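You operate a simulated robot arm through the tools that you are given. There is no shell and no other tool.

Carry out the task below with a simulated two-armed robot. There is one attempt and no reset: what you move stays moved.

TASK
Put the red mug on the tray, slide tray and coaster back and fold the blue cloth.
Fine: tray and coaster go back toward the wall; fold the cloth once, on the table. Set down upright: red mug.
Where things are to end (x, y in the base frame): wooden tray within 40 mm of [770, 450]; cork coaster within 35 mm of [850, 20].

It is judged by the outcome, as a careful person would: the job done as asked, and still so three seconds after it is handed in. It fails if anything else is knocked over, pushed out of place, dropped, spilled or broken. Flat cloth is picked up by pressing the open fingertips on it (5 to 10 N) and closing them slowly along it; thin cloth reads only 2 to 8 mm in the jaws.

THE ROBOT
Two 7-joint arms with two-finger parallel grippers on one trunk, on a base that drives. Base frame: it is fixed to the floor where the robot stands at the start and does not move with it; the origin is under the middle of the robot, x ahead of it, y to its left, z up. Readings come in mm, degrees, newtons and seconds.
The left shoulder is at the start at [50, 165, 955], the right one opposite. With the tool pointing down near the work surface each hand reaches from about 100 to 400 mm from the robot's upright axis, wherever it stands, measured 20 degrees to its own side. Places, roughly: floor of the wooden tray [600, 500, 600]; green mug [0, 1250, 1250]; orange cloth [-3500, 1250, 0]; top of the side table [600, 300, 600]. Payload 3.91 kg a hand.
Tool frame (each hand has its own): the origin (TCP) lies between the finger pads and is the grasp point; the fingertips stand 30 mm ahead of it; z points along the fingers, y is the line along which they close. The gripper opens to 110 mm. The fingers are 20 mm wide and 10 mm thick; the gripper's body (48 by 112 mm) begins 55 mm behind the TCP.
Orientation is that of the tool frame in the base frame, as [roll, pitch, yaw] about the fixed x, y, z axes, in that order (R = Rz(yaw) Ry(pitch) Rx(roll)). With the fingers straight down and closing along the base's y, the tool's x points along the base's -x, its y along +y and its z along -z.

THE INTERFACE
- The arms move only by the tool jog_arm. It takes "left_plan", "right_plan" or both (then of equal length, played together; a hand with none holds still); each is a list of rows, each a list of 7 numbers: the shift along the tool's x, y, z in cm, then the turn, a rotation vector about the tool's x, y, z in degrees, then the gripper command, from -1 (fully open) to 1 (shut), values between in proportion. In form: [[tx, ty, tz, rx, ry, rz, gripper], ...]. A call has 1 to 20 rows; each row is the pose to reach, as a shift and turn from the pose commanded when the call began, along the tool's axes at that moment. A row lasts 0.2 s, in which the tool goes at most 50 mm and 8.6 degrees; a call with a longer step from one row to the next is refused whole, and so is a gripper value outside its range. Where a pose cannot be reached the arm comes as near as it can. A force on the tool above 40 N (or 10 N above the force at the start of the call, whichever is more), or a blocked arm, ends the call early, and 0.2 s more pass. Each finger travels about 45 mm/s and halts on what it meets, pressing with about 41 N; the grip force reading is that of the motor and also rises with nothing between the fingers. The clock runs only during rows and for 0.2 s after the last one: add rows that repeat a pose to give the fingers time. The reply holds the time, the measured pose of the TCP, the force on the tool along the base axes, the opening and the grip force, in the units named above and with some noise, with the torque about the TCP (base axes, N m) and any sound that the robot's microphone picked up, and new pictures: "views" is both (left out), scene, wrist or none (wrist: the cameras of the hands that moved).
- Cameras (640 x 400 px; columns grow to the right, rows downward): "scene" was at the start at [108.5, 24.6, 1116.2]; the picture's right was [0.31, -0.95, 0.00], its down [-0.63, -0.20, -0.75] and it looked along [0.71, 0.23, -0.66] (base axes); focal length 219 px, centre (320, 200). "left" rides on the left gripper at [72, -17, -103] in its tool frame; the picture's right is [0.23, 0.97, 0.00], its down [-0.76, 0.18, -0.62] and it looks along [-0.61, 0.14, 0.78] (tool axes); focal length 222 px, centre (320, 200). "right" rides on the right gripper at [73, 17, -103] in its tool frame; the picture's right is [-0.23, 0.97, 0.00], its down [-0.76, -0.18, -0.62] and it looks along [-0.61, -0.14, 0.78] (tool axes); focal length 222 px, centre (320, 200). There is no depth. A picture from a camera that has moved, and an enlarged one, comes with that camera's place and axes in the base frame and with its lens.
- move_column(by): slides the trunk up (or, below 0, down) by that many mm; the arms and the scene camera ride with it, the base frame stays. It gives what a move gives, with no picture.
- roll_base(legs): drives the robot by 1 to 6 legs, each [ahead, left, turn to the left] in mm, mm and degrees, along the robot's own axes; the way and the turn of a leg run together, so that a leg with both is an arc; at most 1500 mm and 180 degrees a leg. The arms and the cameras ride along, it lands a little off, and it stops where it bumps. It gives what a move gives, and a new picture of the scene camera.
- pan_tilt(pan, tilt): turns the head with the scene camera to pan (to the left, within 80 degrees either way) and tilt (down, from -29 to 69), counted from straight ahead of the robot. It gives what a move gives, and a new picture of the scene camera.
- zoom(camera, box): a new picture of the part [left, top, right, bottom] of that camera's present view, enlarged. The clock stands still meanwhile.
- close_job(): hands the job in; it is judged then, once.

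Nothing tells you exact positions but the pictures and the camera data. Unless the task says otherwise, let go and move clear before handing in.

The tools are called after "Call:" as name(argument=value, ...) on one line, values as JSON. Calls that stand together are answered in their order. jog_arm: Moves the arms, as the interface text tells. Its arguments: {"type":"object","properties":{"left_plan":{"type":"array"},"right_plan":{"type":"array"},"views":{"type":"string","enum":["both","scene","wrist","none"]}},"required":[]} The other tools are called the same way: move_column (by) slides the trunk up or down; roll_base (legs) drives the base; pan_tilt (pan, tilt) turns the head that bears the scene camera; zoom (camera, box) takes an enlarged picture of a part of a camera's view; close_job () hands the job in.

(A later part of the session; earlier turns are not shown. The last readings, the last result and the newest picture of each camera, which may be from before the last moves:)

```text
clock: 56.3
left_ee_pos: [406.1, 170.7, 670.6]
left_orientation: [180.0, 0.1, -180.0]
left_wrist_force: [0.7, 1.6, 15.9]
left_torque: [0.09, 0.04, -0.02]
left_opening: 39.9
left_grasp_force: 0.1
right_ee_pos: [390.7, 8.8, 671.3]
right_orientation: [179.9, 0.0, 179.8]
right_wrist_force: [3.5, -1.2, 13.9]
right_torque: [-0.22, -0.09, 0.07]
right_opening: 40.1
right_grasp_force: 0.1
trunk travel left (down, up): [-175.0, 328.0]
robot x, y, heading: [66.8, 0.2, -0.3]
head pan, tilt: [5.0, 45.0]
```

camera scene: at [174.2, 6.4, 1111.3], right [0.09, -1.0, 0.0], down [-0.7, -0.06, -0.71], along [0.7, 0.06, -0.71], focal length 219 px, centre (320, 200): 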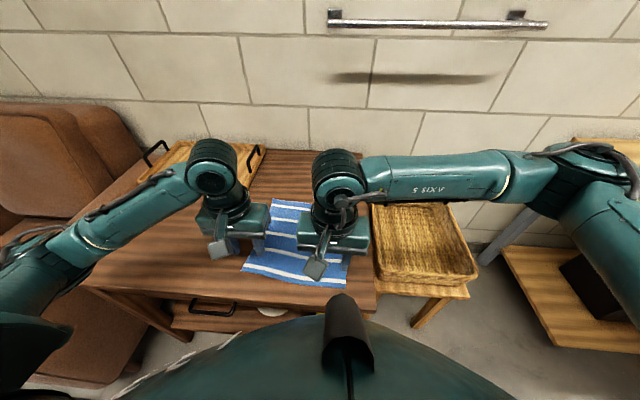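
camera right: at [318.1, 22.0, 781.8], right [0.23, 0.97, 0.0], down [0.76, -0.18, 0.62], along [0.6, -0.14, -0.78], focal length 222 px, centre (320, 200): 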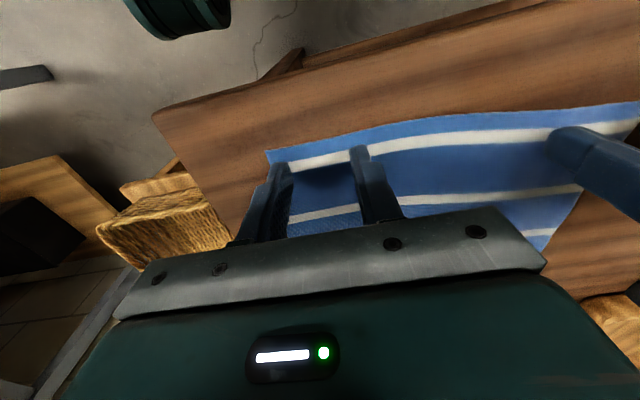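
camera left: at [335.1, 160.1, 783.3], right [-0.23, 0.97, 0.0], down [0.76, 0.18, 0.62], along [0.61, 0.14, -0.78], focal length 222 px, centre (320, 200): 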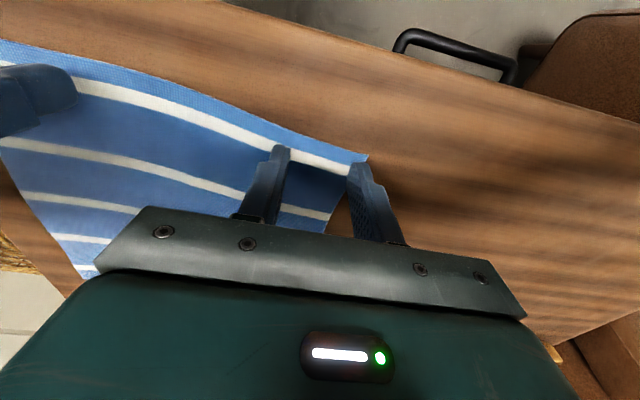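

Call:
jog_arm(left_plan=[[0, 0, -0.07, 0, 0, 0, 0.27], [0, 0, -0.07, 0, 0, 0, 0.27], [0, 0, -0.07, 0, 0, 0, 0.27]], right_plan=[[0, 0, -0.03, 0, 0, 0, 0.27], [0, 0, -0.03, 0, 0, 0, 0.27], [0, 0, -0.03, 0, 0, 0, 0.27]], views="wrist")

```text
clock: 57.1
left_ee_pos: [406.7, 172.0, 671.5]
left_orientation: [-179.9, 0.0, -179.9]
left_wrist_force: [2.1, 1.7, 11.9]
left_torque: [0.1, -0.03, 0.01]
left_opening: 40.1
left_grasp_force: 0.0
right_ee_pos: [390.1, 7.7, 671.8]
right_orientation: [180.0, -0.2, 179.7]
right_wrist_force: [1.9, -0.6, 11.8]
right_torque: [-0.17, 0.01, 0.0]
right_opening: 40.2
right_grasp_force: 0.1
trunk travel left (down, up): [-175.0, 328.0]
robot x, y, heading: [64.4, -0.9, 0.2]
head pan, tilt: [5.0, 45.0]
camera right: at [318.2, 24.8, 775.1], right [0.23, 0.97, 0.0], down [0.76, -0.18, 0.62], along [0.61, -0.14, -0.78], focal length 222 px, centre (320, 200)
camera left: at [334.1, 154.0, 775.4], right [-0.23, 0.97, 0.0], down [0.76, 0.18, 0.62], along [0.61, 0.14, -0.78], focal length 222 px, centre (320, 200)
```

right: 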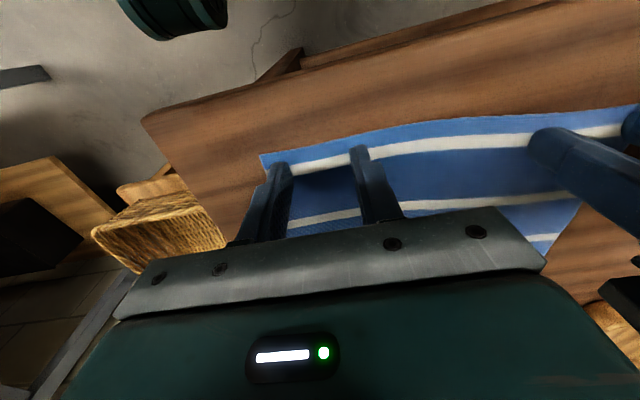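
left: 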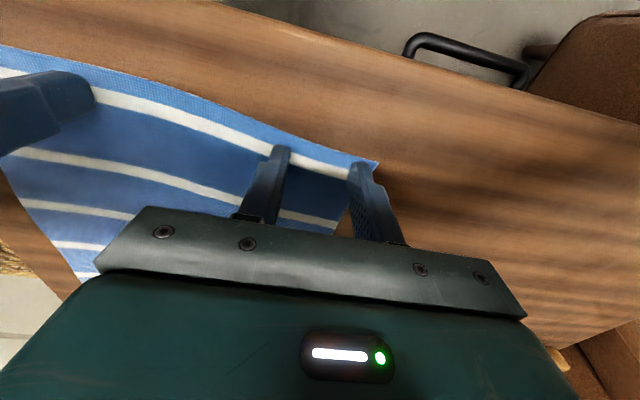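

Both hands are pressing at about 12 N. I'll ease slightly and close slowly.

Call:
jog_arm(left_plan=[[0, 0, -0.03, 0, 0, 0, 0.27], [0, 0, -0.03, 0, 0, 0, 0.33], [0, 0, -0.03, 0, 0, 0, 0.39], [0, 0, -0.03, 0, 0, 0, 0.45], [0, 0, -0.03, 0, 0, 0, 0.51], [0, 0, -0.03, 0, 0, 0, 0.57], [0, 0, -0.03, 0, 0, 0, 0.63], [0, 0, -0.03, 0, 0, 0, 0.69], [0, 0, -0.03, 0, 0, 0, 0.75], [0, 0, -0.03, 0, 0, 0, 0.81], [0, 0, -0.03, 0, 0, 0, 0.87], [0, 0, -0.03, 0, 0, 0, 0.93], [0, 0, -0.03, 0, 0, 0, 1], [0, 0, -0.03, 0, 0, 0, 1], [0, 0, -0.03, 0, 0, 0, 1]], right_plan=[[0, 0, -0.03, 0, 0, 0, 0.27], [0, 0, -0.03, 0, 0, 0, 0.33], [0, 0, -0.03, 0, 0, 0, 0.39], [0, 0, -0.03, 0, 0, 0, 0.45], [0, 0, -0.03, 0, 0, 0, 0.51], [0, 0, -0.03, 0, 0, 0, 0.57], [0, 0, -0.03, 0, 0, 0, 0.63], [0, 0, -0.03, 0, 0, 0, 0.69], [0, 0, -0.03, 0, 0, 0, 0.75], [0, 0, -0.03, 0, 0, 0, 0.81], [0, 0, -0.03, 0, 0, 0, 0.87], [0, 0, -0.03, 0, 0, 0, 0.93], [0, 0, -0.03, 0, 0, 0, 1], [0, 0, -0.03, 0, 0, 0, 1], [0, 0, -0.03, 0, 0, 0, 1]])

```text
clock: 60.3
left_ee_pos: [406.5, 170.1, 671.2]
left_orientation: [-179.9, -0.1, 179.9]
left_wrist_force: [-1.2, -13.6, 4.2]
left_torque: [-0.4, 0.04, 0.0]
left_opening: 1.7
left_grasp_force: 41.8
right_ee_pos: [391.6, 9.1, 672.2]
right_orientation: [179.9, -0.2, 179.9]
right_wrist_force: [-0.4, 13.0, 1.8]
right_torque: [0.4, -0.03, 0.01]
right_opening: 1.9
right_grasp_force: 41.2
trunk travel left (down, up): [-175.0, 328.0]
robot x, y, heading: [64.0, -2.0, 0.1]
head pan, tilt: [5.0, 45.0]
camera scene: at [173.9, 6.3, 1111.4], right [0.09, -1.0, 0.0], down [-0.7, -0.06, -0.71], along [0.7, 0.06, -0.71], focal length 219 px, centre (320, 200)
camera right: at [318.3, 25.1, 775.5], right [0.23, 0.97, 0.0], down [0.76, -0.18, 0.62], along [0.61, -0.14, -0.78], focal length 222 px, centre (320, 200)
camera left: at [334.1, 153.8, 775.8], right [-0.23, 0.97, 0.0], down [0.76, 0.18, 0.62], along [0.61, 0.14, -0.78], focal length 222 px, centre (320, 200)
```

scene: 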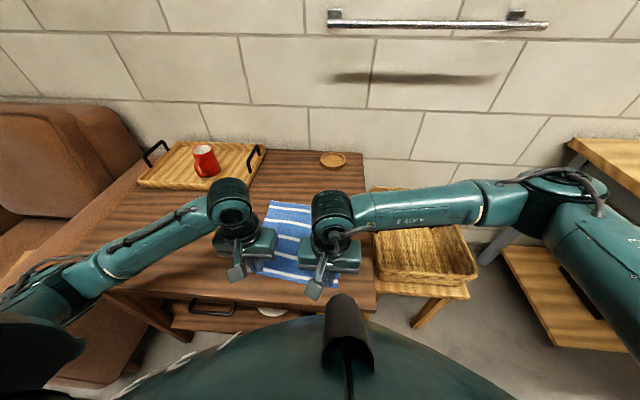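
right: 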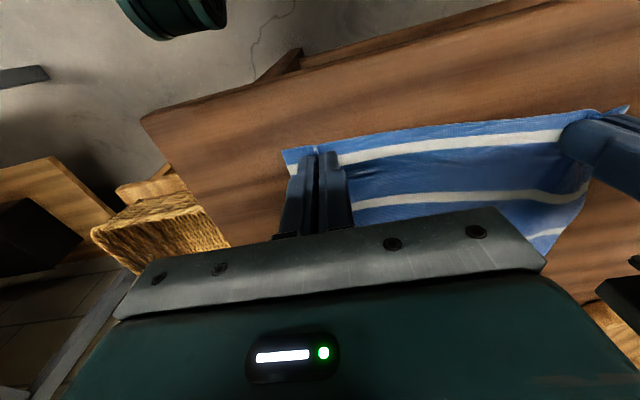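
left: 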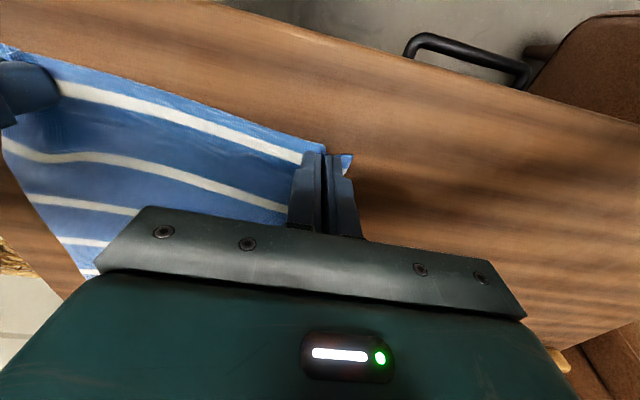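

Both corners are pinched, with jaws at about 1.8 mm and tension between the hands showing a firm hold. I'll lift the near edge in an arc to the halfway point, relaxing the tension slightly, and check.

Call:
jog_arm(left_plan=[[-0.06, -0.2, -1.24, 0, -0.6, 0, 1], [-0.3, -0.4, -2.46, 0, -1.2, 0, 1], [-0.72, -0.6, -3.64, 0, -1.8, 0, 1], [-1.3, -0.8, -4.75, 0, -2.4, 0, 1], [-2.03, -0.9, -5.78, 0, -3, 0, 1], [-2.91, -1.0, -6.72, 0, -3.6, 0, 1], [-3.93, -1.1, -7.54, 0, -4.2, 0, 1], [-5.05, -1.2, -8.23, 0, -4.8, 0, 1], [-6.26, -1.3, -8.78, 0, -5.4, 0, 1], [-7.55, -1.35, -9.18, 0, -6, 0, 1], [-8.88, -1.45, -9.42, 0, -6.6, 0, 1], [-10.23, -1.55, -9.5, 0, -7.2, 0, 1]], right_plan=[[-0.06, 0.2, -1.24, 0, -0.6, 0, 1], [-0.3, 0.4, -2.46, 0, -1.2, 0, 1], [-0.72, 0.6, -3.64, 0, -1.8, 0, 1], [-1.3, 0.8, -4.75, 0, -2.4, 0, 1], [-2.03, 0.7, -5.78, 0, -3, 0, 1], [-2.91, 0.6, -6.72, 0, -3.6, 0, 1], [-3.93, 0.5, -7.54, 0, -4.2, 0, 1], [-5.05, 0.4, -8.23, 0, -4.8, 0, 1], [-6.26, 0.3, -8.78, 0, -5.4, 0, 1], [-7.55, 0.25, -9.18, 0, -6, 0, 1], [-8.88, 0.15, -9.42, 0, -6.6, 0, 1], [-10.23, 0.05, -9.5, 0, -7.2, 0, 1]])

```text
clock: 62.9
left_ee_pos: [510.4, 154.2, 766.9]
left_orientation: [180.0, 7.0, 179.9]
left_wrist_force: [0.2, 0.0, 0.0]
left_torque: [0.02, 0.0, 0.01]
left_opening: 2.3
left_grasp_force: 41.2
right_ee_pos: [493.8, 9.1, 764.6]
right_orientation: [180.0, 7.1, 179.8]
right_wrist_force: [-0.3, -0.1, 0.3]
right_torque: [-0.05, 0.02, 0.0]
right_opening: 1.9
right_grasp_force: 40.8
trunk travel left (down, up): [-175.0, 328.0]
robot x, y, heading: [61.4, 2.2, -0.1]
head pan, tilt: [5.0, 45.0]
camera scene: at [174.1, 6.5, 1111.3], right [0.09, -1.0, 0.0], down [-0.7, -0.06, -0.71], along [0.7, 0.06, -0.71], focal length 219 px, centre (320, 200)
camera right: at [408.4, 25.5, 858.9], right [0.23, 0.97, 0.03], down [0.68, -0.18, 0.71], along [0.7, -0.14, -0.7], focal length 222 px, centre (320, 200)
camera left: at [425.5, 137.8, 860.5], right [-0.23, 0.97, -0.03], down [0.68, 0.18, 0.71], along [0.7, 0.14, -0.7], focal length 222 px, centre (320, 200)
```

scene: 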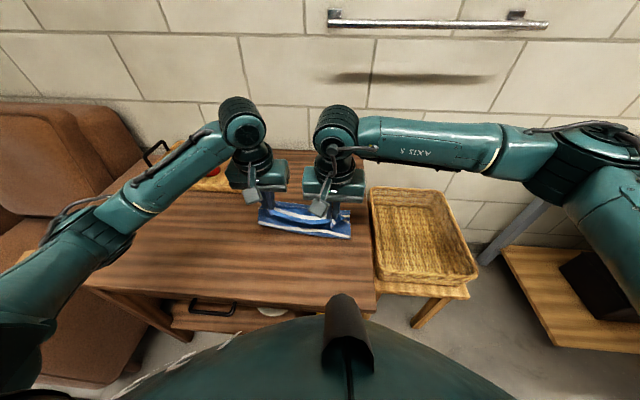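
right: 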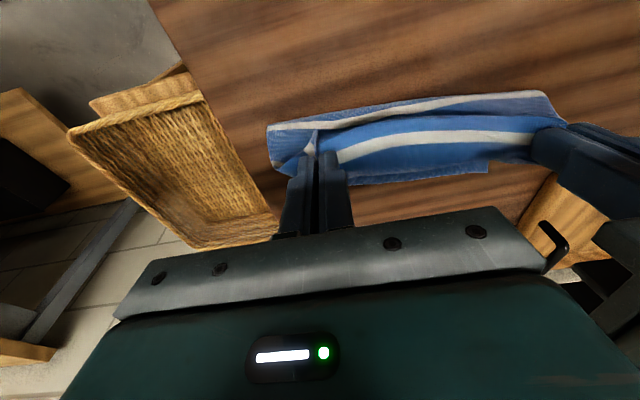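
left: 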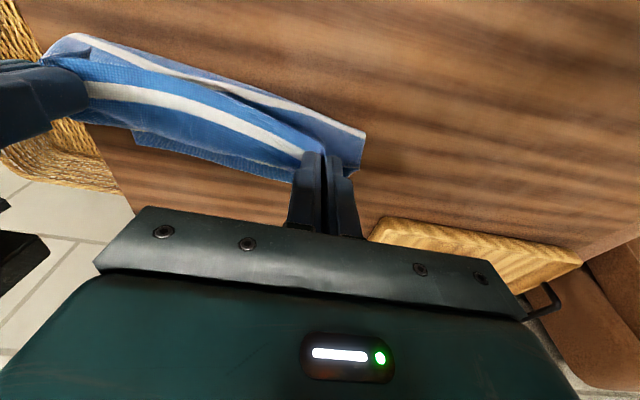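

Call:
zoom(camera="scene", box=[230, 150, 380, 250])

Call:
zoom(camera="left", box=[30, 0, 400, 220])

```text
4.00 times, centred on (305, 200) of scene
camera zoom: at [174.1, 6.5, 1111.3], right [0.09, -1.0, 0.0], down [-0.7, -0.06, -0.71], along [0.7, 0.06, -0.71], focal length 876 px, centre (380, 200)
```

zoom: 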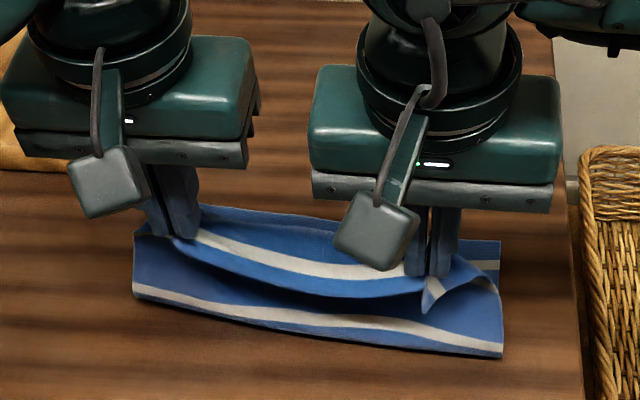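

```text
1.73 times, centred on (215, 110) of left
camera zoom: at [425.5, 137.8, 860.5], right [-0.23, 0.97, -0.03], down [0.68, 0.18, 0.71], along [0.7, 0.14, -0.7], focal length 384 px, centre (502, 356)
```

zoom: 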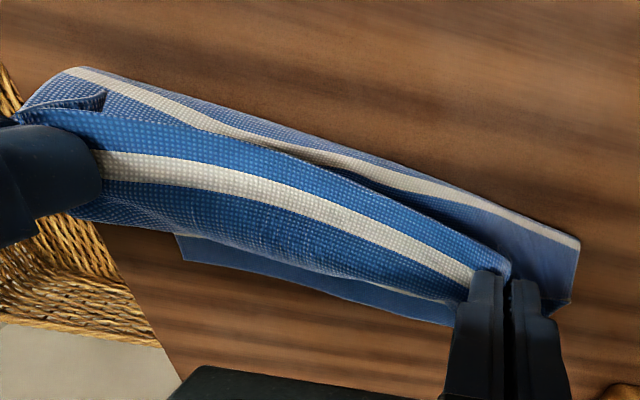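

The near edge is held up over the fold line nicely. I'll complete the arc and lay it down on the far edge.

Call:
jog_arm(left_plan=[[-1.33, -0.03, 0.25, 0, -0.6, 0, 1], [-2.62, -0.06, 0.65, 0, -1.2, 0, 1], [-3.85, -0.09, 1.21, 0, -1.8, 0, 1], [-4.98, -0.12, 1.91, 0, -2.4, 0, 1], [-6.0, -0.15, 2.73, 0, -3, 0, 1], [-6.9, -0.18, 3.67, 0, -3.6, 0, 1], [-7.6, -0.21, 4.71, 0, -4.2, 0, 1], [-8.15, -0.24, 5.83, 0, -4.8, 0, 1], [-8.5, -0.27, 6.97, 0, -5.4, 0, 1], [-8.59, -0.3, 8.17, 0, -6, 0, 1], [-8.52, -0.33, 9.39, 0, -6.6, 0, 1], [-8.46, -0.35, 9.83, 0, -7.2, 0, 1], [-8.46, -0.35, 9.83, 0, -7.2, 0, 1]], right_plan=[[-1.33, -0.1, 0.25, 0, -0.6, 0, 1], [-2.62, -0.2, 0.65, 0, -1.2, 0, 1], [-3.85, -0.3, 1.21, 0, -1.8, 0, 1], [-4.98, -0.4, 1.91, 0, -2.4, 0, 1], [-6.0, -0.5, 2.73, 0, -3, 0, 1], [-6.9, -0.6, 3.67, 0, -3.6, 0, 1], [-7.6, -0.7, 4.71, 0, -4.2, 0, 1], [-8.15, -0.8, 5.83, 0, -4.8, 0, 1], [-8.5, -0.9, 6.97, 0, -5.4, 0, 1], [-8.59, -1.0, 8.17, 0, -6, 0, 1], [-8.52, -1.1, 9.39, 0, -6.6, 0, 1], [-8.46, -1.15, 9.83, 0, -7.2, 0, 1], [-8.46, -1.15, 9.83, 0, -7.2, 0, 1]])

Call:
zoom(camera="scene", box=[230, 150, 380, 250])

```text
clock: 65.7
left_ee_pos: [605.5, 150.8, 679.1]
left_orientation: [179.9, 14.2, -180.0]
left_wrist_force: [-0.4, -0.9, 1.5]
left_torque: [0.03, 0.0, 0.01]
left_opening: 2.1
left_grasp_force: 41.1
right_ee_pos: [590.2, -3.2, 679.3]
right_orientation: [-179.9, 14.2, 179.8]
right_wrist_force: [0.2, 1.0, 1.1]
right_torque: [0.01, -0.01, 0.02]
right_opening: 1.8
right_grasp_force: 41.7
trunk travel left (down, up): [-175.0, 328.0]
robot x, y, heading: [63.4, -0.2, -0.0]
head pan, tilt: [5.0, 45.0]
camera scene: at [174.0, 6.4, 1111.4], right [0.09, -1.0, 0.0], down [-0.7, -0.06, -0.71], along [0.7, 0.06, -0.71], focal length 219 px, centre (320, 200)
camera right: at [493.1, 13.7, 761.8], right [0.22, 0.97, 0.06], down [0.58, -0.18, 0.79], along [0.78, -0.14, -0.61], focal length 222 px, centre (320, 200)
camera left: at [510.0, 134.7, 762.0], right [-0.22, 0.97, -0.06], down [0.58, 0.18, 0.79], along [0.78, 0.14, -0.61], focal length 222 px, centre (320, 200)
```

scene: 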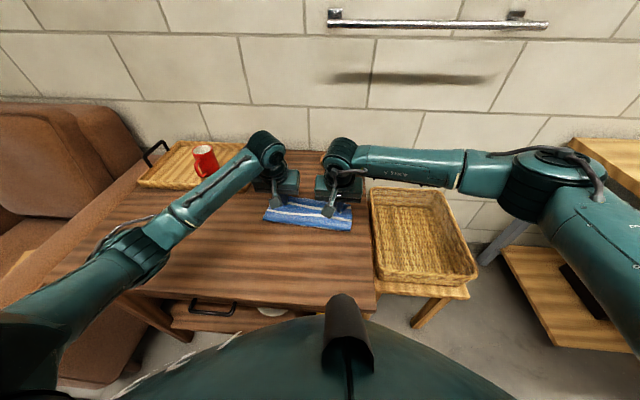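
right: 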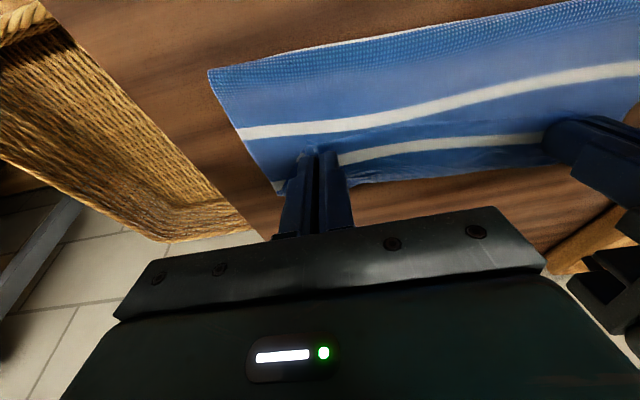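
left: 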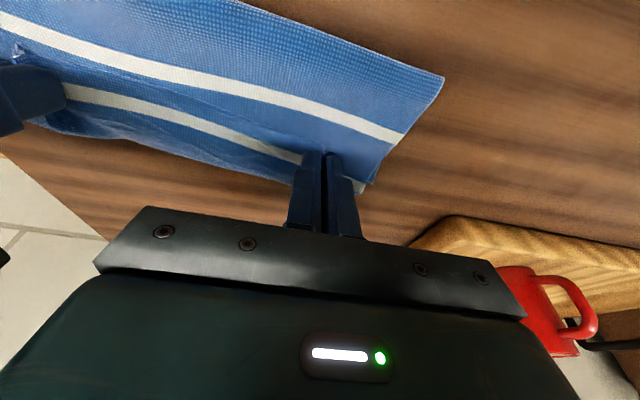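

```text
4.00 times, centred on (305, 200) of scene
camera zoom: at [174.0, 6.4, 1111.4], right [0.09, -1.0, 0.0], down [-0.7, -0.06, -0.71], along [0.7, 0.06, -0.71], focal length 876 px, centre (380, 200)
```

zoom: 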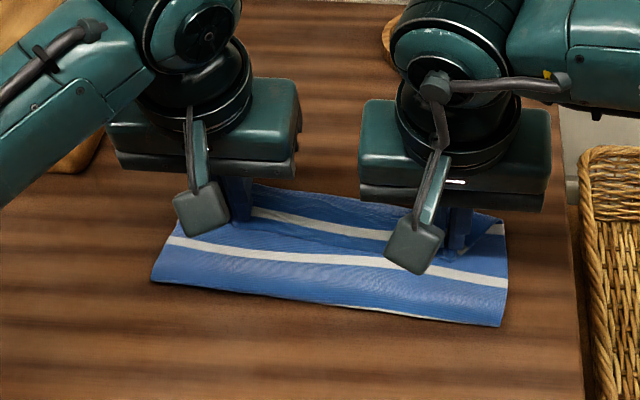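

The near edge now lies on the far edge. I'll touch it down, open slowly, and then lift straight up.

Call:
jog_arm(left_plan=[[0.05, 0, 0.19, 0, 0, 0, 1], [0.05, 0, 0.19, 0, 0, 0, 0.9], [0.05, 0, 0.19, 0, 0, 0, 0.8], [0.05, 0, 0.19, 0, 0, 0, 0.7], [0.05, 0, 0.19, 0, 0, 0, 0.6], [0.05, 0, 0.19, 0, 0, 0, 0.5], [0.05, 0, 0.19, 0, 0, 0, 0.4], [0.05, 0, 0.19, 0, 0, 0, 0.4]], right_plan=[[0.05, 0, 0.19, 0, 0, 0, 1], [0.05, 0, 0.19, 0, 0, 0, 0.9], [0.05, 0, 0.19, 0, 0, 0, 0.8], [0.05, 0, 0.19, 0, 0, 0, 0.7], [0.05, 0, 0.19, 0, 0, 0, 0.6], [0.05, 0, 0.19, 0, 0, 0, 0.5], [0.05, 0, 0.19, 0, 0, 0, 0.4], [0.05, 0, 0.19, 0, 0, 0, 0.4]])

```text
clock: 67.5
left_ee_pos: [605.5, 152.1, 678.1]
left_orientation: [-180.0, 14.3, 180.0]
left_wrist_force: [-0.5, 0.3, -0.2]
left_torque: [-0.01, 0.01, 0.0]
left_opening: 33.3
left_grasp_force: 0.1
right_ee_pos: [589.0, -3.2, 676.3]
right_orientation: [-180.0, 14.3, 179.8]
right_wrist_force: [0.4, -0.2, -1.1]
right_torque: [0.0, -0.02, -0.01]
right_opening: 32.8
right_grasp_force: 0.2
trunk travel left (down, up): [-175.0, 328.0]
robot x, y, heading: [62.0, 1.5, -0.0]
head pan, tilt: [5.0, 45.0]
camera scene: at [174.1, 6.5, 1111.3], right [0.09, -1.0, 0.0], down [-0.7, -0.06, -0.71], along [0.7, 0.06, -0.71], focal length 219 px, centre (320, 200)
camera right: at [493.2, 13.7, 759.6], right [0.22, 0.97, 0.06], down [0.58, -0.18, 0.79], along [0.78, -0.14, -0.61], focal length 222 px, centre (320, 200)
camera left: at [510.0, 135.1, 760.6], right [-0.22, 0.97, -0.06], down [0.58, 0.18, 0.79], along [0.78, 0.14, -0.61], focal length 222 px, centre (320, 200)
```

scene: 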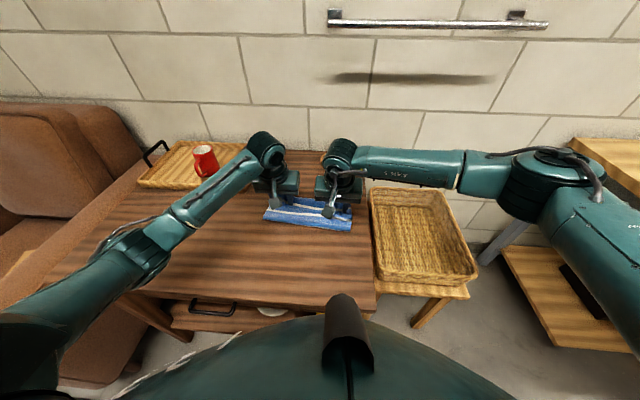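
right: 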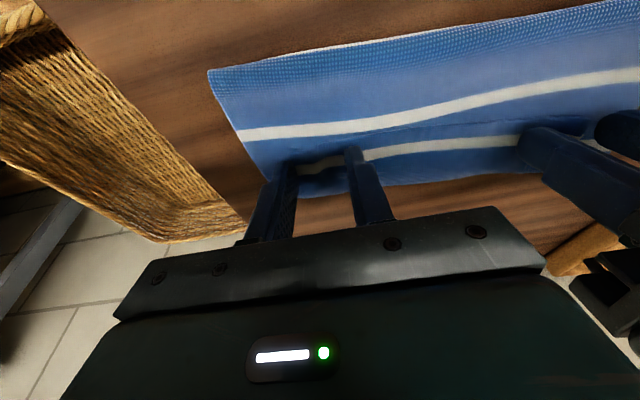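
left: 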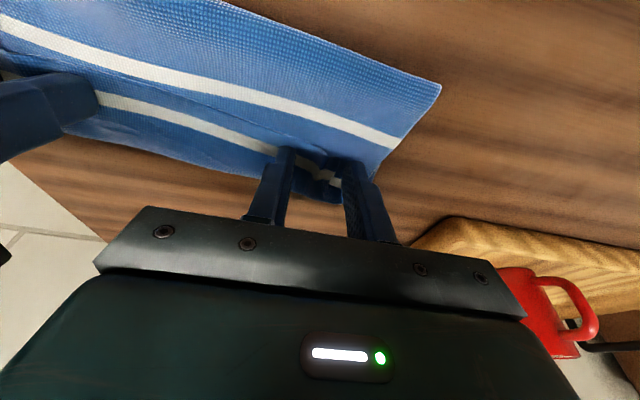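

Call:
jog_arm(left_plan=[[-0.25, 0, -0.97, 0, 0, 0, 0.4], [-0.74, 0, -2.9, 0, 0, 0, 0.4], [-1.35, 0, -5.3, 0, 0, 0, 0.4], [-1.96, 0, -7.75, 0, 0, 0, 0.4], [-0.2, 2.7, -9, 0, 0, 0, 0.4], [1.7, 5.4, -10.3, 0, 0, 0, 0.4], [3.6, 8.5, -11.7, 0, 0, 0, 0.4], [5.5, 11.5, -13.1, 0, 0, 0, 0.4], [7.4, 14.5, -14.5, 0, 0, 0, 0.4], [9.3, 17.5, -15.9, 0, 0, 0, 0.4], [11.1, 20, -17.3, 0, 0, 0, 0.4]], right_plan=[[-0.25, 0, -0.97, 0, 0, 0, 0.4], [-0.74, 0, -2.9, 0, 0, 0, 0.4], [-1.35, 0, -5.3, 0, 0, 0, 0.4], [-1.96, 0, -7.75, 0, 0, 0, 0.4], [-0.7, -2.5, -9, 0, 0, 0, 0.4], [0.6, -5, -10.2, 0, 0, 0, 0.4], [1.9, -7.5, -11.4, 0, 0, 0, 0.4], [3.2, -10, -12.6, 0, 0, 0, 0.4], [4.5, -12.5, -13.8, 0, 0, 0, 0.4], [5.8, -15, -15, 0, 0, 0, 0.4], [7.2, -18, -16.3, 0, 0, 0, 0.4]])

Call:
zoom(camera="scene", box=[230, 150, 380, 250])

Call:
zoom(camera="scene", box=[120, 110, 360, 230])

```text
clock: 69.9
left_ee_pos: [455.0, 351.0, 817.2]
left_orientation: [179.9, 14.3, 179.9]
left_wrist_force: [-0.5, 0.5, 0.5]
left_torque: [0.0, 0.03, -0.03]
left_opening: 32.8
left_grasp_force: 0.0
right_ee_pos: [478.8, -182.8, 819.8]
right_orientation: [-180.0, 14.2, 179.8]
right_wrist_force: [-0.3, 0.7, -0.3]
right_torque: [0.0, -0.02, -0.02]
right_opening: 33.0
right_grasp_force: 0.2
trunk travel left (down, up): [-175.0, 328.0]
robot x, y, heading: [63.0, 2.0, 0.0]
head pan, tilt: [5.0, 45.0]
camera scene: at [174.1, 6.4, 1111.4], right [0.09, -1.0, 0.0], down [-0.7, -0.06, -0.71], along [0.7, 0.06, -0.71], focal length 219 px, centre (320, 200)
camera right: at [382.6, -166.0, 902.3], right [0.22, 0.97, 0.06], down [0.58, -0.18, 0.79], along [0.78, -0.14, -0.61], focal length 222 px, centre (320, 200)
camera left: at [359.8, 334.2, 900.7], right [-0.22, 0.97, -0.06], down [0.58, 0.18, 0.79], along [0.78, 0.14, -0.61], focal length 222 px, centre (320, 200)
```

scene: 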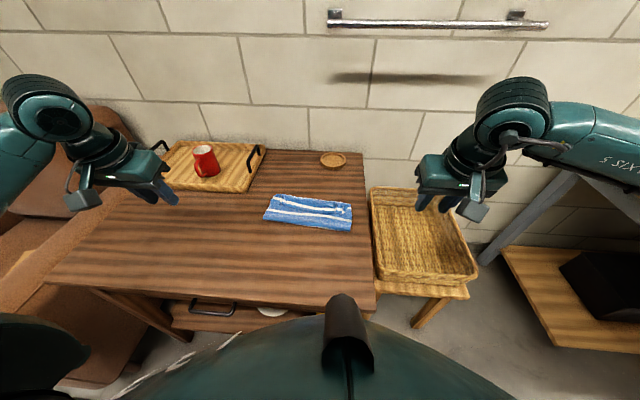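
right: 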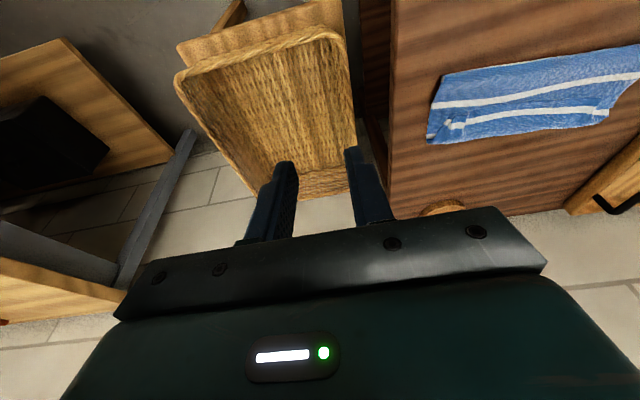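
left: 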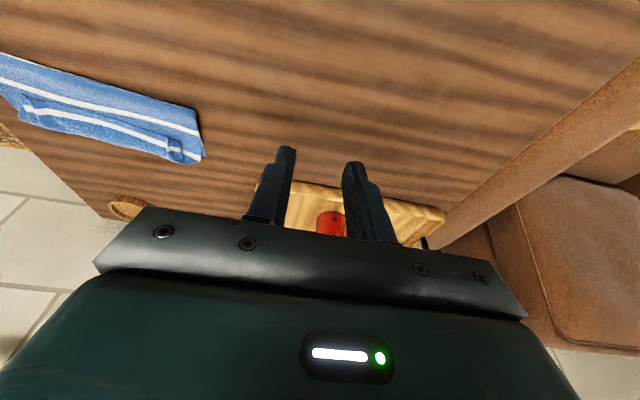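

```text
4.00 times, centred on (305, 200) of scene
camera zoom: at [174.1, 6.4, 1111.4], right [0.09, -1.0, 0.0], down [-0.7, -0.06, -0.71], along [0.7, 0.06, -0.71], focal length 876 px, centre (380, 200)
```

zoom: 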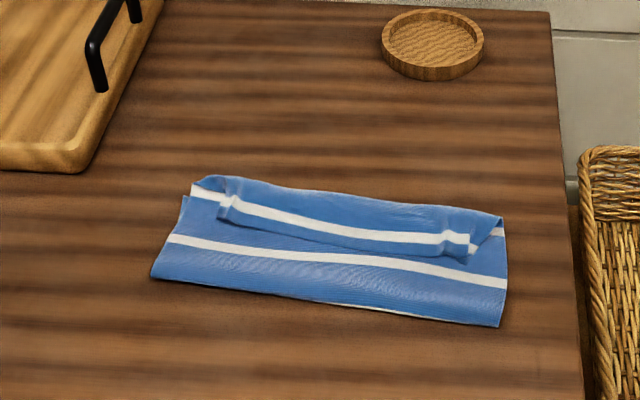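

```text
2.67 times, centred on (240, 170) of scene
camera zoom: at [174.1, 6.4, 1111.4], right [0.09, -1.0, 0.0], down [-0.7, -0.06, -0.71], along [0.7, 0.06, -0.71], focal length 584 px, centre (533, 280)
```

zoom: 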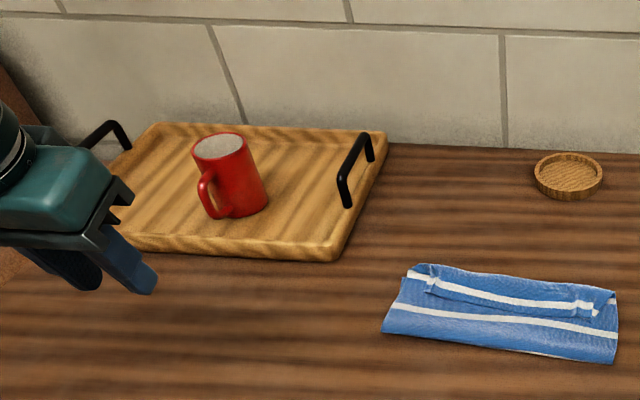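

The tray, mug and coaster look right. The cloth is folded, but its leading edge has turned back as a flap and the halves don't match, so I'll look closer before tidying it.

Call:
zoom(camera="left", box=[0, 40, 220, 180])

Call:
zoom(camera="right", box=[400, 30, 640, 180])

Call:
zoom(camera="scene", box=[255, 185, 365, 240])

```text
2.86 times, centred on (110, 110) of left
camera zoom: at [359.8, 334.2, 900.7], right [-0.22, 0.97, -0.06], down [0.58, 0.18, 0.79], along [0.78, 0.14, -0.61], focal length 635 px, centre (920, 457)
```

zoom: 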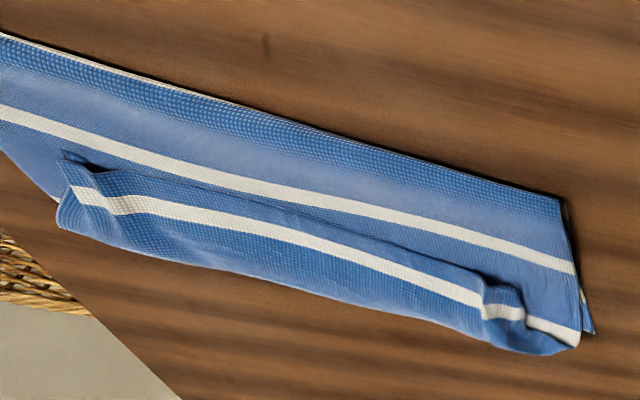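

```text
2.67 times, centred on (520, 105) of right
camera zoom: at [382.6, -166.0, 902.3], right [0.22, 0.97, 0.06], down [0.58, -0.18, 0.79], along [0.78, -0.14, -0.61], focal length 592 px, centre (-213, 453)
```

zoom: 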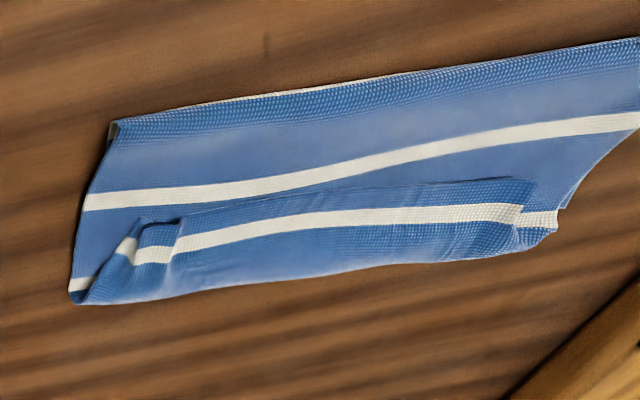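

```text
5.82 times, centred on (310, 212) of scene
camera zoom: at [174.1, 6.4, 1111.4], right [0.09, -1.0, 0.0], down [-0.7, -0.06, -0.71], along [0.7, 0.06, -0.71], focal length 1274 px, centre (378, 127)
```

zoom: 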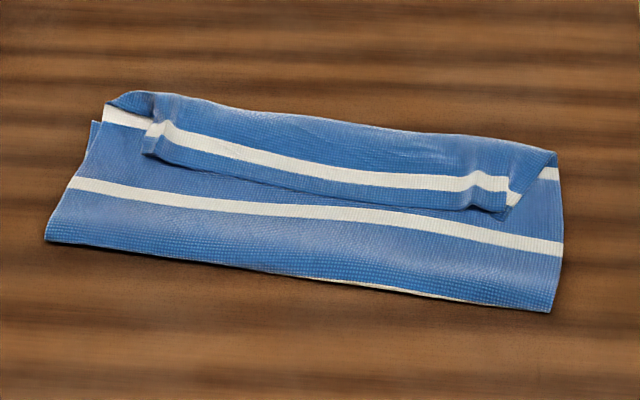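

The fold line came out off-centre and the edge strip is turned back, so it isn't a clean single fold. I'll go back to the same two pinch spots, take the turned-back edge again, open the fold up and redo it with the cloth held taut.

Call:
jog_arm(left_plan=[[-1.8, -2.5, 1.4, 0, 0, 0, 0.4], [-3.7, -5.5, 2.8, 0, 0, 0, 0.4], [-5.6, -8.5, 4.2, 0, 0, 0, 0.4], [-7.5, -11.5, 5.6, 0, 0, 0, 0.4], [-9.4, -14.6, 7, 0, 0, 0, 0.4], [-11.3, -17.3, 8.3, 0, 0, 0, 0.4], [-13.06, -20, 9.55, 0, 0, 0, 0.4], [-12.45, -20, 12, 0, 0, 0, 0.4], [-11.84, -20, 14.4, 0, 0, 0, 0.4], [-11.35, -20, 16.33, 0, 0, 0, 0.4], [-11.35, -20, 16.33, 0, 0, 0, 0.4]], right_plan=[[-1.4, 3, 1.3, 0, 0, 0, 0.4], [-2.7, 5.5, 2.5, 0, 0, 0, 0.4], [-4, 8, 3.7, 0, 0, 0, 0.4], [-5.3, 10.5, 4.9, 0, 0, 0, 0.4], [-6.6, 13, 6.1, 0, 0, 0, 0.4], [-7.9, 15.5, 7.3, 0, 0, 0, 0.4], [-9.16, 18, 8.55, 0, 0, 0, 0.4], [-8.55, 18, 11, 0, 0, 0, 0.4], [-7.94, 18, 13.4, 0, 0, 0, 0.4], [-7.45, 18, 15.33, 0, 0, 0, 0.4], [-7.45, 18, 15.33, 0, 0, 0, 0.4]])

Call:
zoom(camera="left", box=[180, 60, 440, 230])

Call:
zoom(camera="right", box=[200, 60, 460, 230])

```text
clock: 72.3
left_ee_pos: [604.8, 150.3, 686.6]
left_orientation: [180.0, 14.3, 180.0]
left_wrist_force: [-0.3, -0.1, 0.5]
left_torque: [-0.01, 0.01, 0.0]
left_opening: 32.9
left_grasp_force: 0.0
right_ee_pos: [590.1, -4.5, 687.7]
right_orientation: [180.0, 14.3, 179.8]
right_wrist_force: [0.4, 0.1, -0.9]
right_torque: [-0.03, 0.0, -0.04]
right_opening: 33.0
right_grasp_force: 0.0
trunk travel left (down, up): [-175.0, 328.0]
robot x, y, heading: [62.1, -0.6, 0.0]
head pan, tilt: [5.0, 45.0]
camera scene: at [174.2, 6.5, 1111.3], right [0.09, -1.0, 0.0], down [-0.7, -0.06, -0.71], along [0.7, 0.06, -0.71], focal length 219 px, centre (320, 200)
camera right: at [493.7, 11.7, 768.8], right [0.22, 0.97, 0.06], down [0.58, -0.18, 0.79], along [0.78, -0.14, -0.61], focal length 222 px, centre (320, 200)
camera left: at [509.8, 134.1, 769.3], right [-0.22, 0.97, -0.06], down [0.58, 0.18, 0.79], along [0.78, 0.14, -0.61], focal length 222 px, centre (320, 200)
```

scene: 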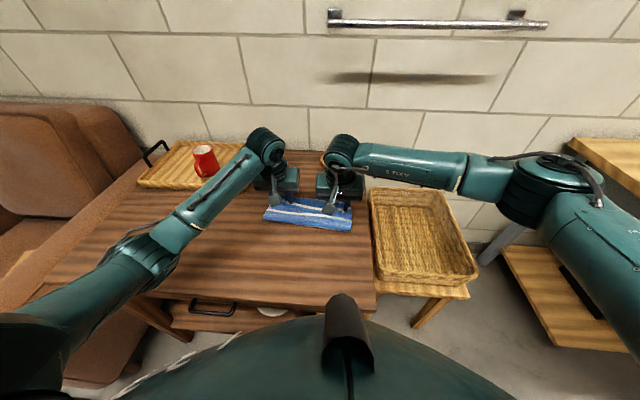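
right: 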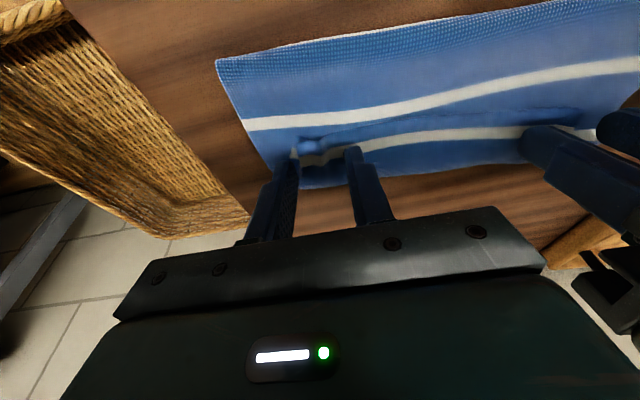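
left: 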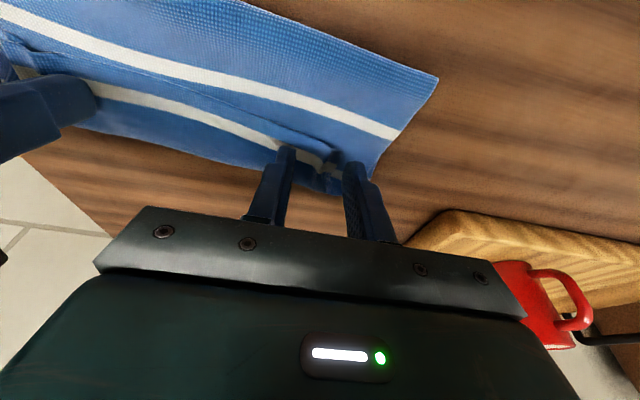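

```text
2.35 times, centred on (310, 145) of left
camera zoom: at [509.8, 134.1, 769.3], right [-0.22, 0.97, -0.06], down [0.58, 0.18, 0.79], along [0.78, 0.14, -0.61], focal length 523 px, centre (344, 329)
```

zoom: 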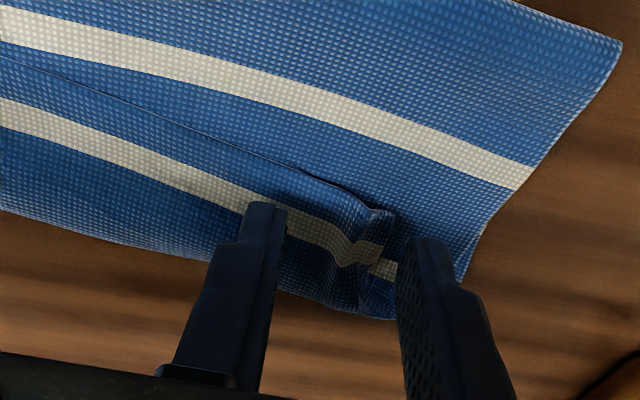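

```text
2.35 times, centred on (330, 145) of right
camera zoom: at [493.7, 11.7, 768.8], right [0.22, 0.97, 0.06], down [0.58, -0.18, 0.79], along [0.78, -0.14, -0.61], focal length 523 px, centre (296, 329)
```

zoom: 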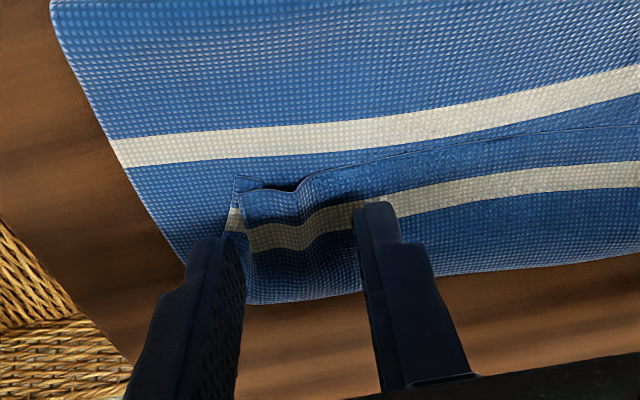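

The puckers sit between the fingers. I'll nudge each hand outward a little, lower until I touch, and check the force.

Call:
jog_arm(left_plan=[[0, 0.5, 0, 0, 0, 0, 0.4], [0.1, 0.5, 0.4, 0, 0, 0, 0.4], [0.2, 0.5, 0.78, 0, 0, 0, 0.4], [0.25, 0.5, 0.97, 0, 0, 0, 0.4], [0.25, 0.5, 0.97, 0, 0, 0, 0.4]], right_plan=[[0, -0.5, 0, 0, 0, 0, 0.4], [0.1, -0.5, 0.4, 0, 0, 0, 0.4], [0.2, -0.5, 0.78, 0, 0, 0, 0.4], [0.25, -0.5, 0.97, 0, 0, 0, 0.4], [0.25, -0.5, 0.97, 0, 0, 0, 0.4]], views="none")

Call:
zoom(camera="left", box=[180, 60, 440, 230])

Call:
zoom(camera="right", box=[200, 60, 460, 230])

```text
clock: 73.5
left_ee_pos: [606.1, 157.0, 677.5]
left_orientation: [-180.0, 14.3, -179.9]
left_wrist_force: [-1.3, -1.0, -0.2]
left_torque: [0.02, 0.01, 0.01]
left_opening: 33.0
left_grasp_force: 0.1
right_ee_pos: [589.8, -9.0, 676.3]
right_orientation: [180.0, 14.3, 179.8]
right_wrist_force: [0.1, -0.4, -0.3]
right_torque: [0.0, 0.01, -0.01]
right_opening: 33.2
right_grasp_force: 0.0
trunk travel left (down, up): [-175.0, 328.0]
robot x, y, heading: [66.3, 0.8, -0.0]
head pan, tilt: [5.0, 45.0]
```

```text
2.35 times, centred on (310, 145) of left
camera zoom: at [509.9, 139.9, 759.7], right [-0.22, 0.97, -0.06], down [0.58, 0.18, 0.79], along [0.78, 0.14, -0.61], focal length 523 px, centre (344, 329)
```

zoom: 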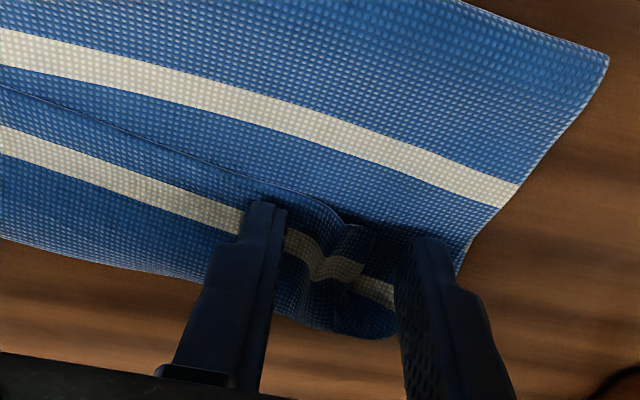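

```text
2.35 times, centred on (330, 145) of right
camera zoom: at [493.6, 7.7, 759.4], right [0.22, 0.97, 0.06], down [0.58, -0.18, 0.79], along [0.78, -0.14, -0.61], focal length 523 px, centre (296, 329)
```

zoom: 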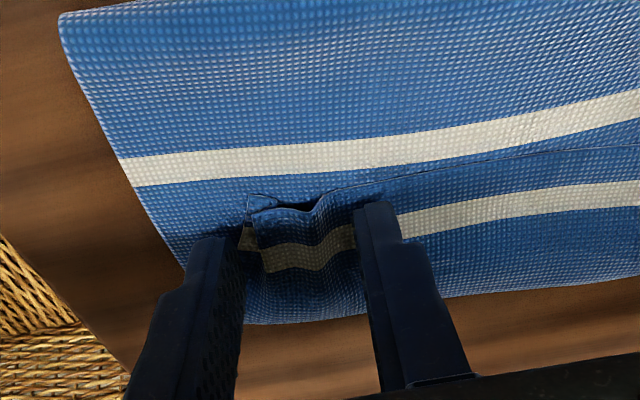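

Call:
jog_arm(left_plan=[[0.04, 0, 0.15, 0, 0, 0, 0.4], [0.04, 0, 0.15, 0, 0, 0, 0.46], [0.04, 0, 0.15, 0, 0, 0, 0.52], [0.04, 0, 0.15, 0, 0, 0, 0.58], [0.04, 0, 0.15, 0, 0, 0, 0.64], [0.04, 0, 0.15, 0, 0, 0, 0.7], [0.04, 0, 0.15, 0, 0, 0, 0.76], [0.04, 0, 0.15, 0, 0, 0, 0.82], [0.04, 0, 0.15, 0, 0, 0, 0.88], [0.04, 0, 0.15, 0, 0, 0, 0.94], [0.04, 0, 0.15, 0, 0, 0, 1], [0.04, 0, 0.15, 0, 0, 0, 1]], right_plan=[[0.04, 0, 0.15, 0, 0, 0, 0.4], [0.04, 0, 0.15, 0, 0, 0, 0.46], [0.04, 0, 0.15, 0, 0, 0, 0.52], [0.04, 0, 0.15, 0, 0, 0, 0.58], [0.04, 0, 0.15, 0, 0, 0, 0.64], [0.04, 0, 0.15, 0, 0, 0, 0.7], [0.04, 0, 0.15, 0, 0, 0, 0.76], [0.04, 0, 0.15, 0, 0, 0, 0.82], [0.04, 0, 0.15, 0, 0, 0, 0.88], [0.04, 0, 0.15, 0, 0, 0, 0.94], [0.04, 0, 0.15, 0, 0, 0, 1], [0.04, 0, 0.15, 0, 0, 0, 1]], views="none")

Call:
zoom(camera="left", box=[180, 60, 440, 230])

Call:
zoom(camera="right", box=[200, 60, 460, 230])

```text
clock: 76.1
left_ee_pos: [605.0, 155.5, 675.8]
left_orientation: [-179.8, 14.4, 180.0]
left_wrist_force: [-1.3, -10.8, 3.7]
left_torque: [-0.28, 0.03, -0.07]
left_opening: 2.4
left_grasp_force: 41.0
right_ee_pos: [589.0, -8.5, 676.9]
right_orientation: [179.8, 14.3, 179.9]
right_wrist_force: [1.5, 9.3, 1.1]
right_torque: [0.32, -0.05, 0.08]
right_opening: 2.7
right_grasp_force: 41.2
trunk travel left (down, up): [-175.0, 328.0]
robot x, y, heading: [63.3, -0.5, -0.2]
head pan, tilt: [5.0, 45.0]
```

```text
2.35 times, centred on (310, 145) of left
camera zoom: at [509.4, 138.9, 758.8], right [-0.22, 0.97, -0.06], down [0.58, 0.18, 0.79], along [0.78, 0.14, -0.61], focal length 523 px, centre (344, 329)
```

zoom: 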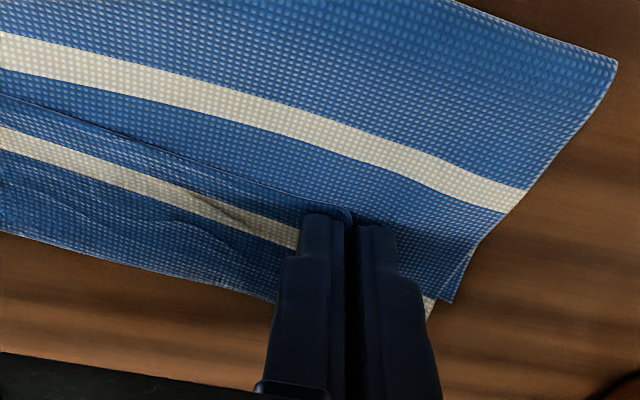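

```text
2.35 times, centred on (330, 145) of right
camera zoom: at [493.0, 8.6, 758.1], right [0.22, 0.97, 0.06], down [0.58, -0.18, 0.79], along [0.78, -0.14, -0.61], focal length 523 px, centre (296, 329)
```

zoom: 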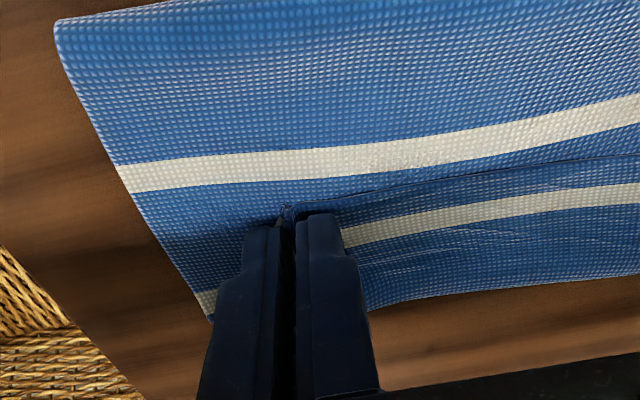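

Both jaws hold cloth again. I'll lift gently and check that only the top layer comes up.

Call:
jog_arm(left_plan=[[-0.08, -0.2, -1.53, 0, 0, 0, 1], [0.11, -0.4, -3.64, 0, 0, 0, 1], [0.59, -0.5, -5.82, 0, 0, 0, 1], [1.63, -0.5, -7.84, 0, 0, 0, 1], [1.63, -0.5, -7.84, 0, 0, 0, 1]], right_plan=[[-0.08, 0.2, -1.53, 0, 0, 0, 1], [0.11, 0.4, -3.64, 0, 0, 0, 1], [0.59, 0.5, -5.82, 0, 0, 0, 1], [1.63, 0.5, -7.84, 0, 0, 0, 1], [1.63, 0.5, -7.84, 0, 0, 0, 1]])

Call:
zoom(camera="scene", box=[230, 150, 380, 250])

```text
clock: 77.3
left_ee_pos: [570.6, 152.2, 747.2]
left_orientation: [179.9, 14.2, -180.0]
left_wrist_force: [-0.4, 0.1, -0.3]
left_torque: [0.02, 0.0, -0.01]
left_opening: 2.5
left_grasp_force: 41.2
right_ee_pos: [554.1, -5.3, 748.9]
right_orientation: [-180.0, 14.3, 179.8]
right_wrist_force: [0.3, 0.8, -0.3]
right_torque: [-0.05, -0.03, -0.03]
right_opening: 2.5
right_grasp_force: 41.1
trunk travel left (down, up): [-175.0, 328.0]
robot x, y, heading: [63.6, -1.8, -0.2]
head pan, tilt: [5.0, 45.0]
camera scene: at [174.0, 6.5, 1111.3], right [0.09, -1.0, 0.0], down [-0.7, -0.06, -0.71], along [0.7, 0.06, -0.71], focal length 219 px, centre (320, 200)
camera right: at [458.6, 12.6, 831.2], right [0.22, 0.97, 0.06], down [0.58, -0.18, 0.79], along [0.78, -0.15, -0.61], focal length 222 px, centre (320, 200)
camera left: at [475.4, 134.4, 829.9], right [-0.22, 0.97, -0.06], down [0.58, 0.18, 0.79], along [0.78, 0.14, -0.61], focal length 222 px, centre (320, 200)
```

scene: 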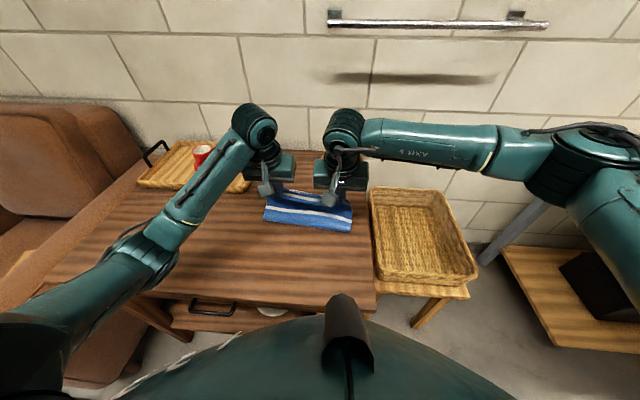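
right: 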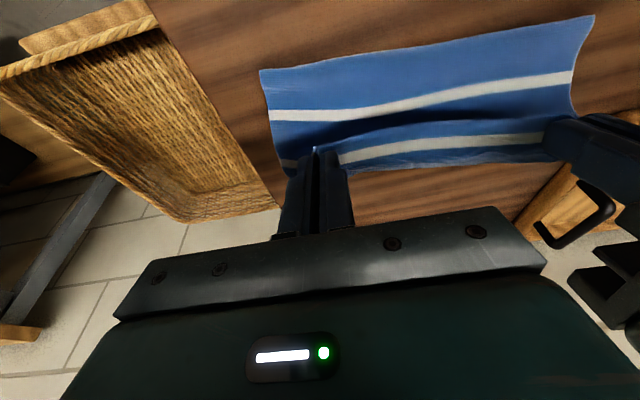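
left: 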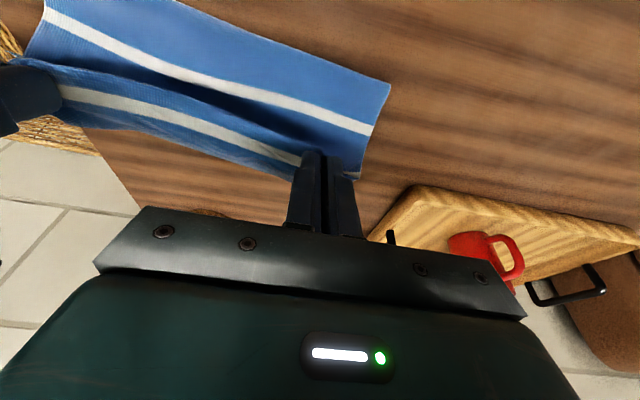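

```text
4.00 times, centred on (305, 200) of scene
camera zoom: at [174.0, 6.5, 1111.3], right [0.09, -1.0, 0.0], down [-0.7, -0.06, -0.71], along [0.7, 0.06, -0.71], focal length 876 px, centre (380, 200)
```

zoom: 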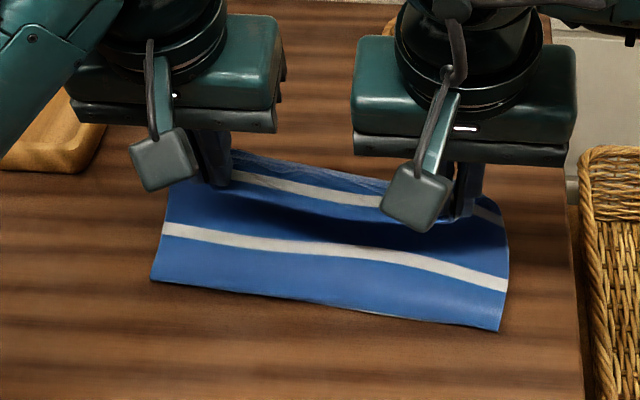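

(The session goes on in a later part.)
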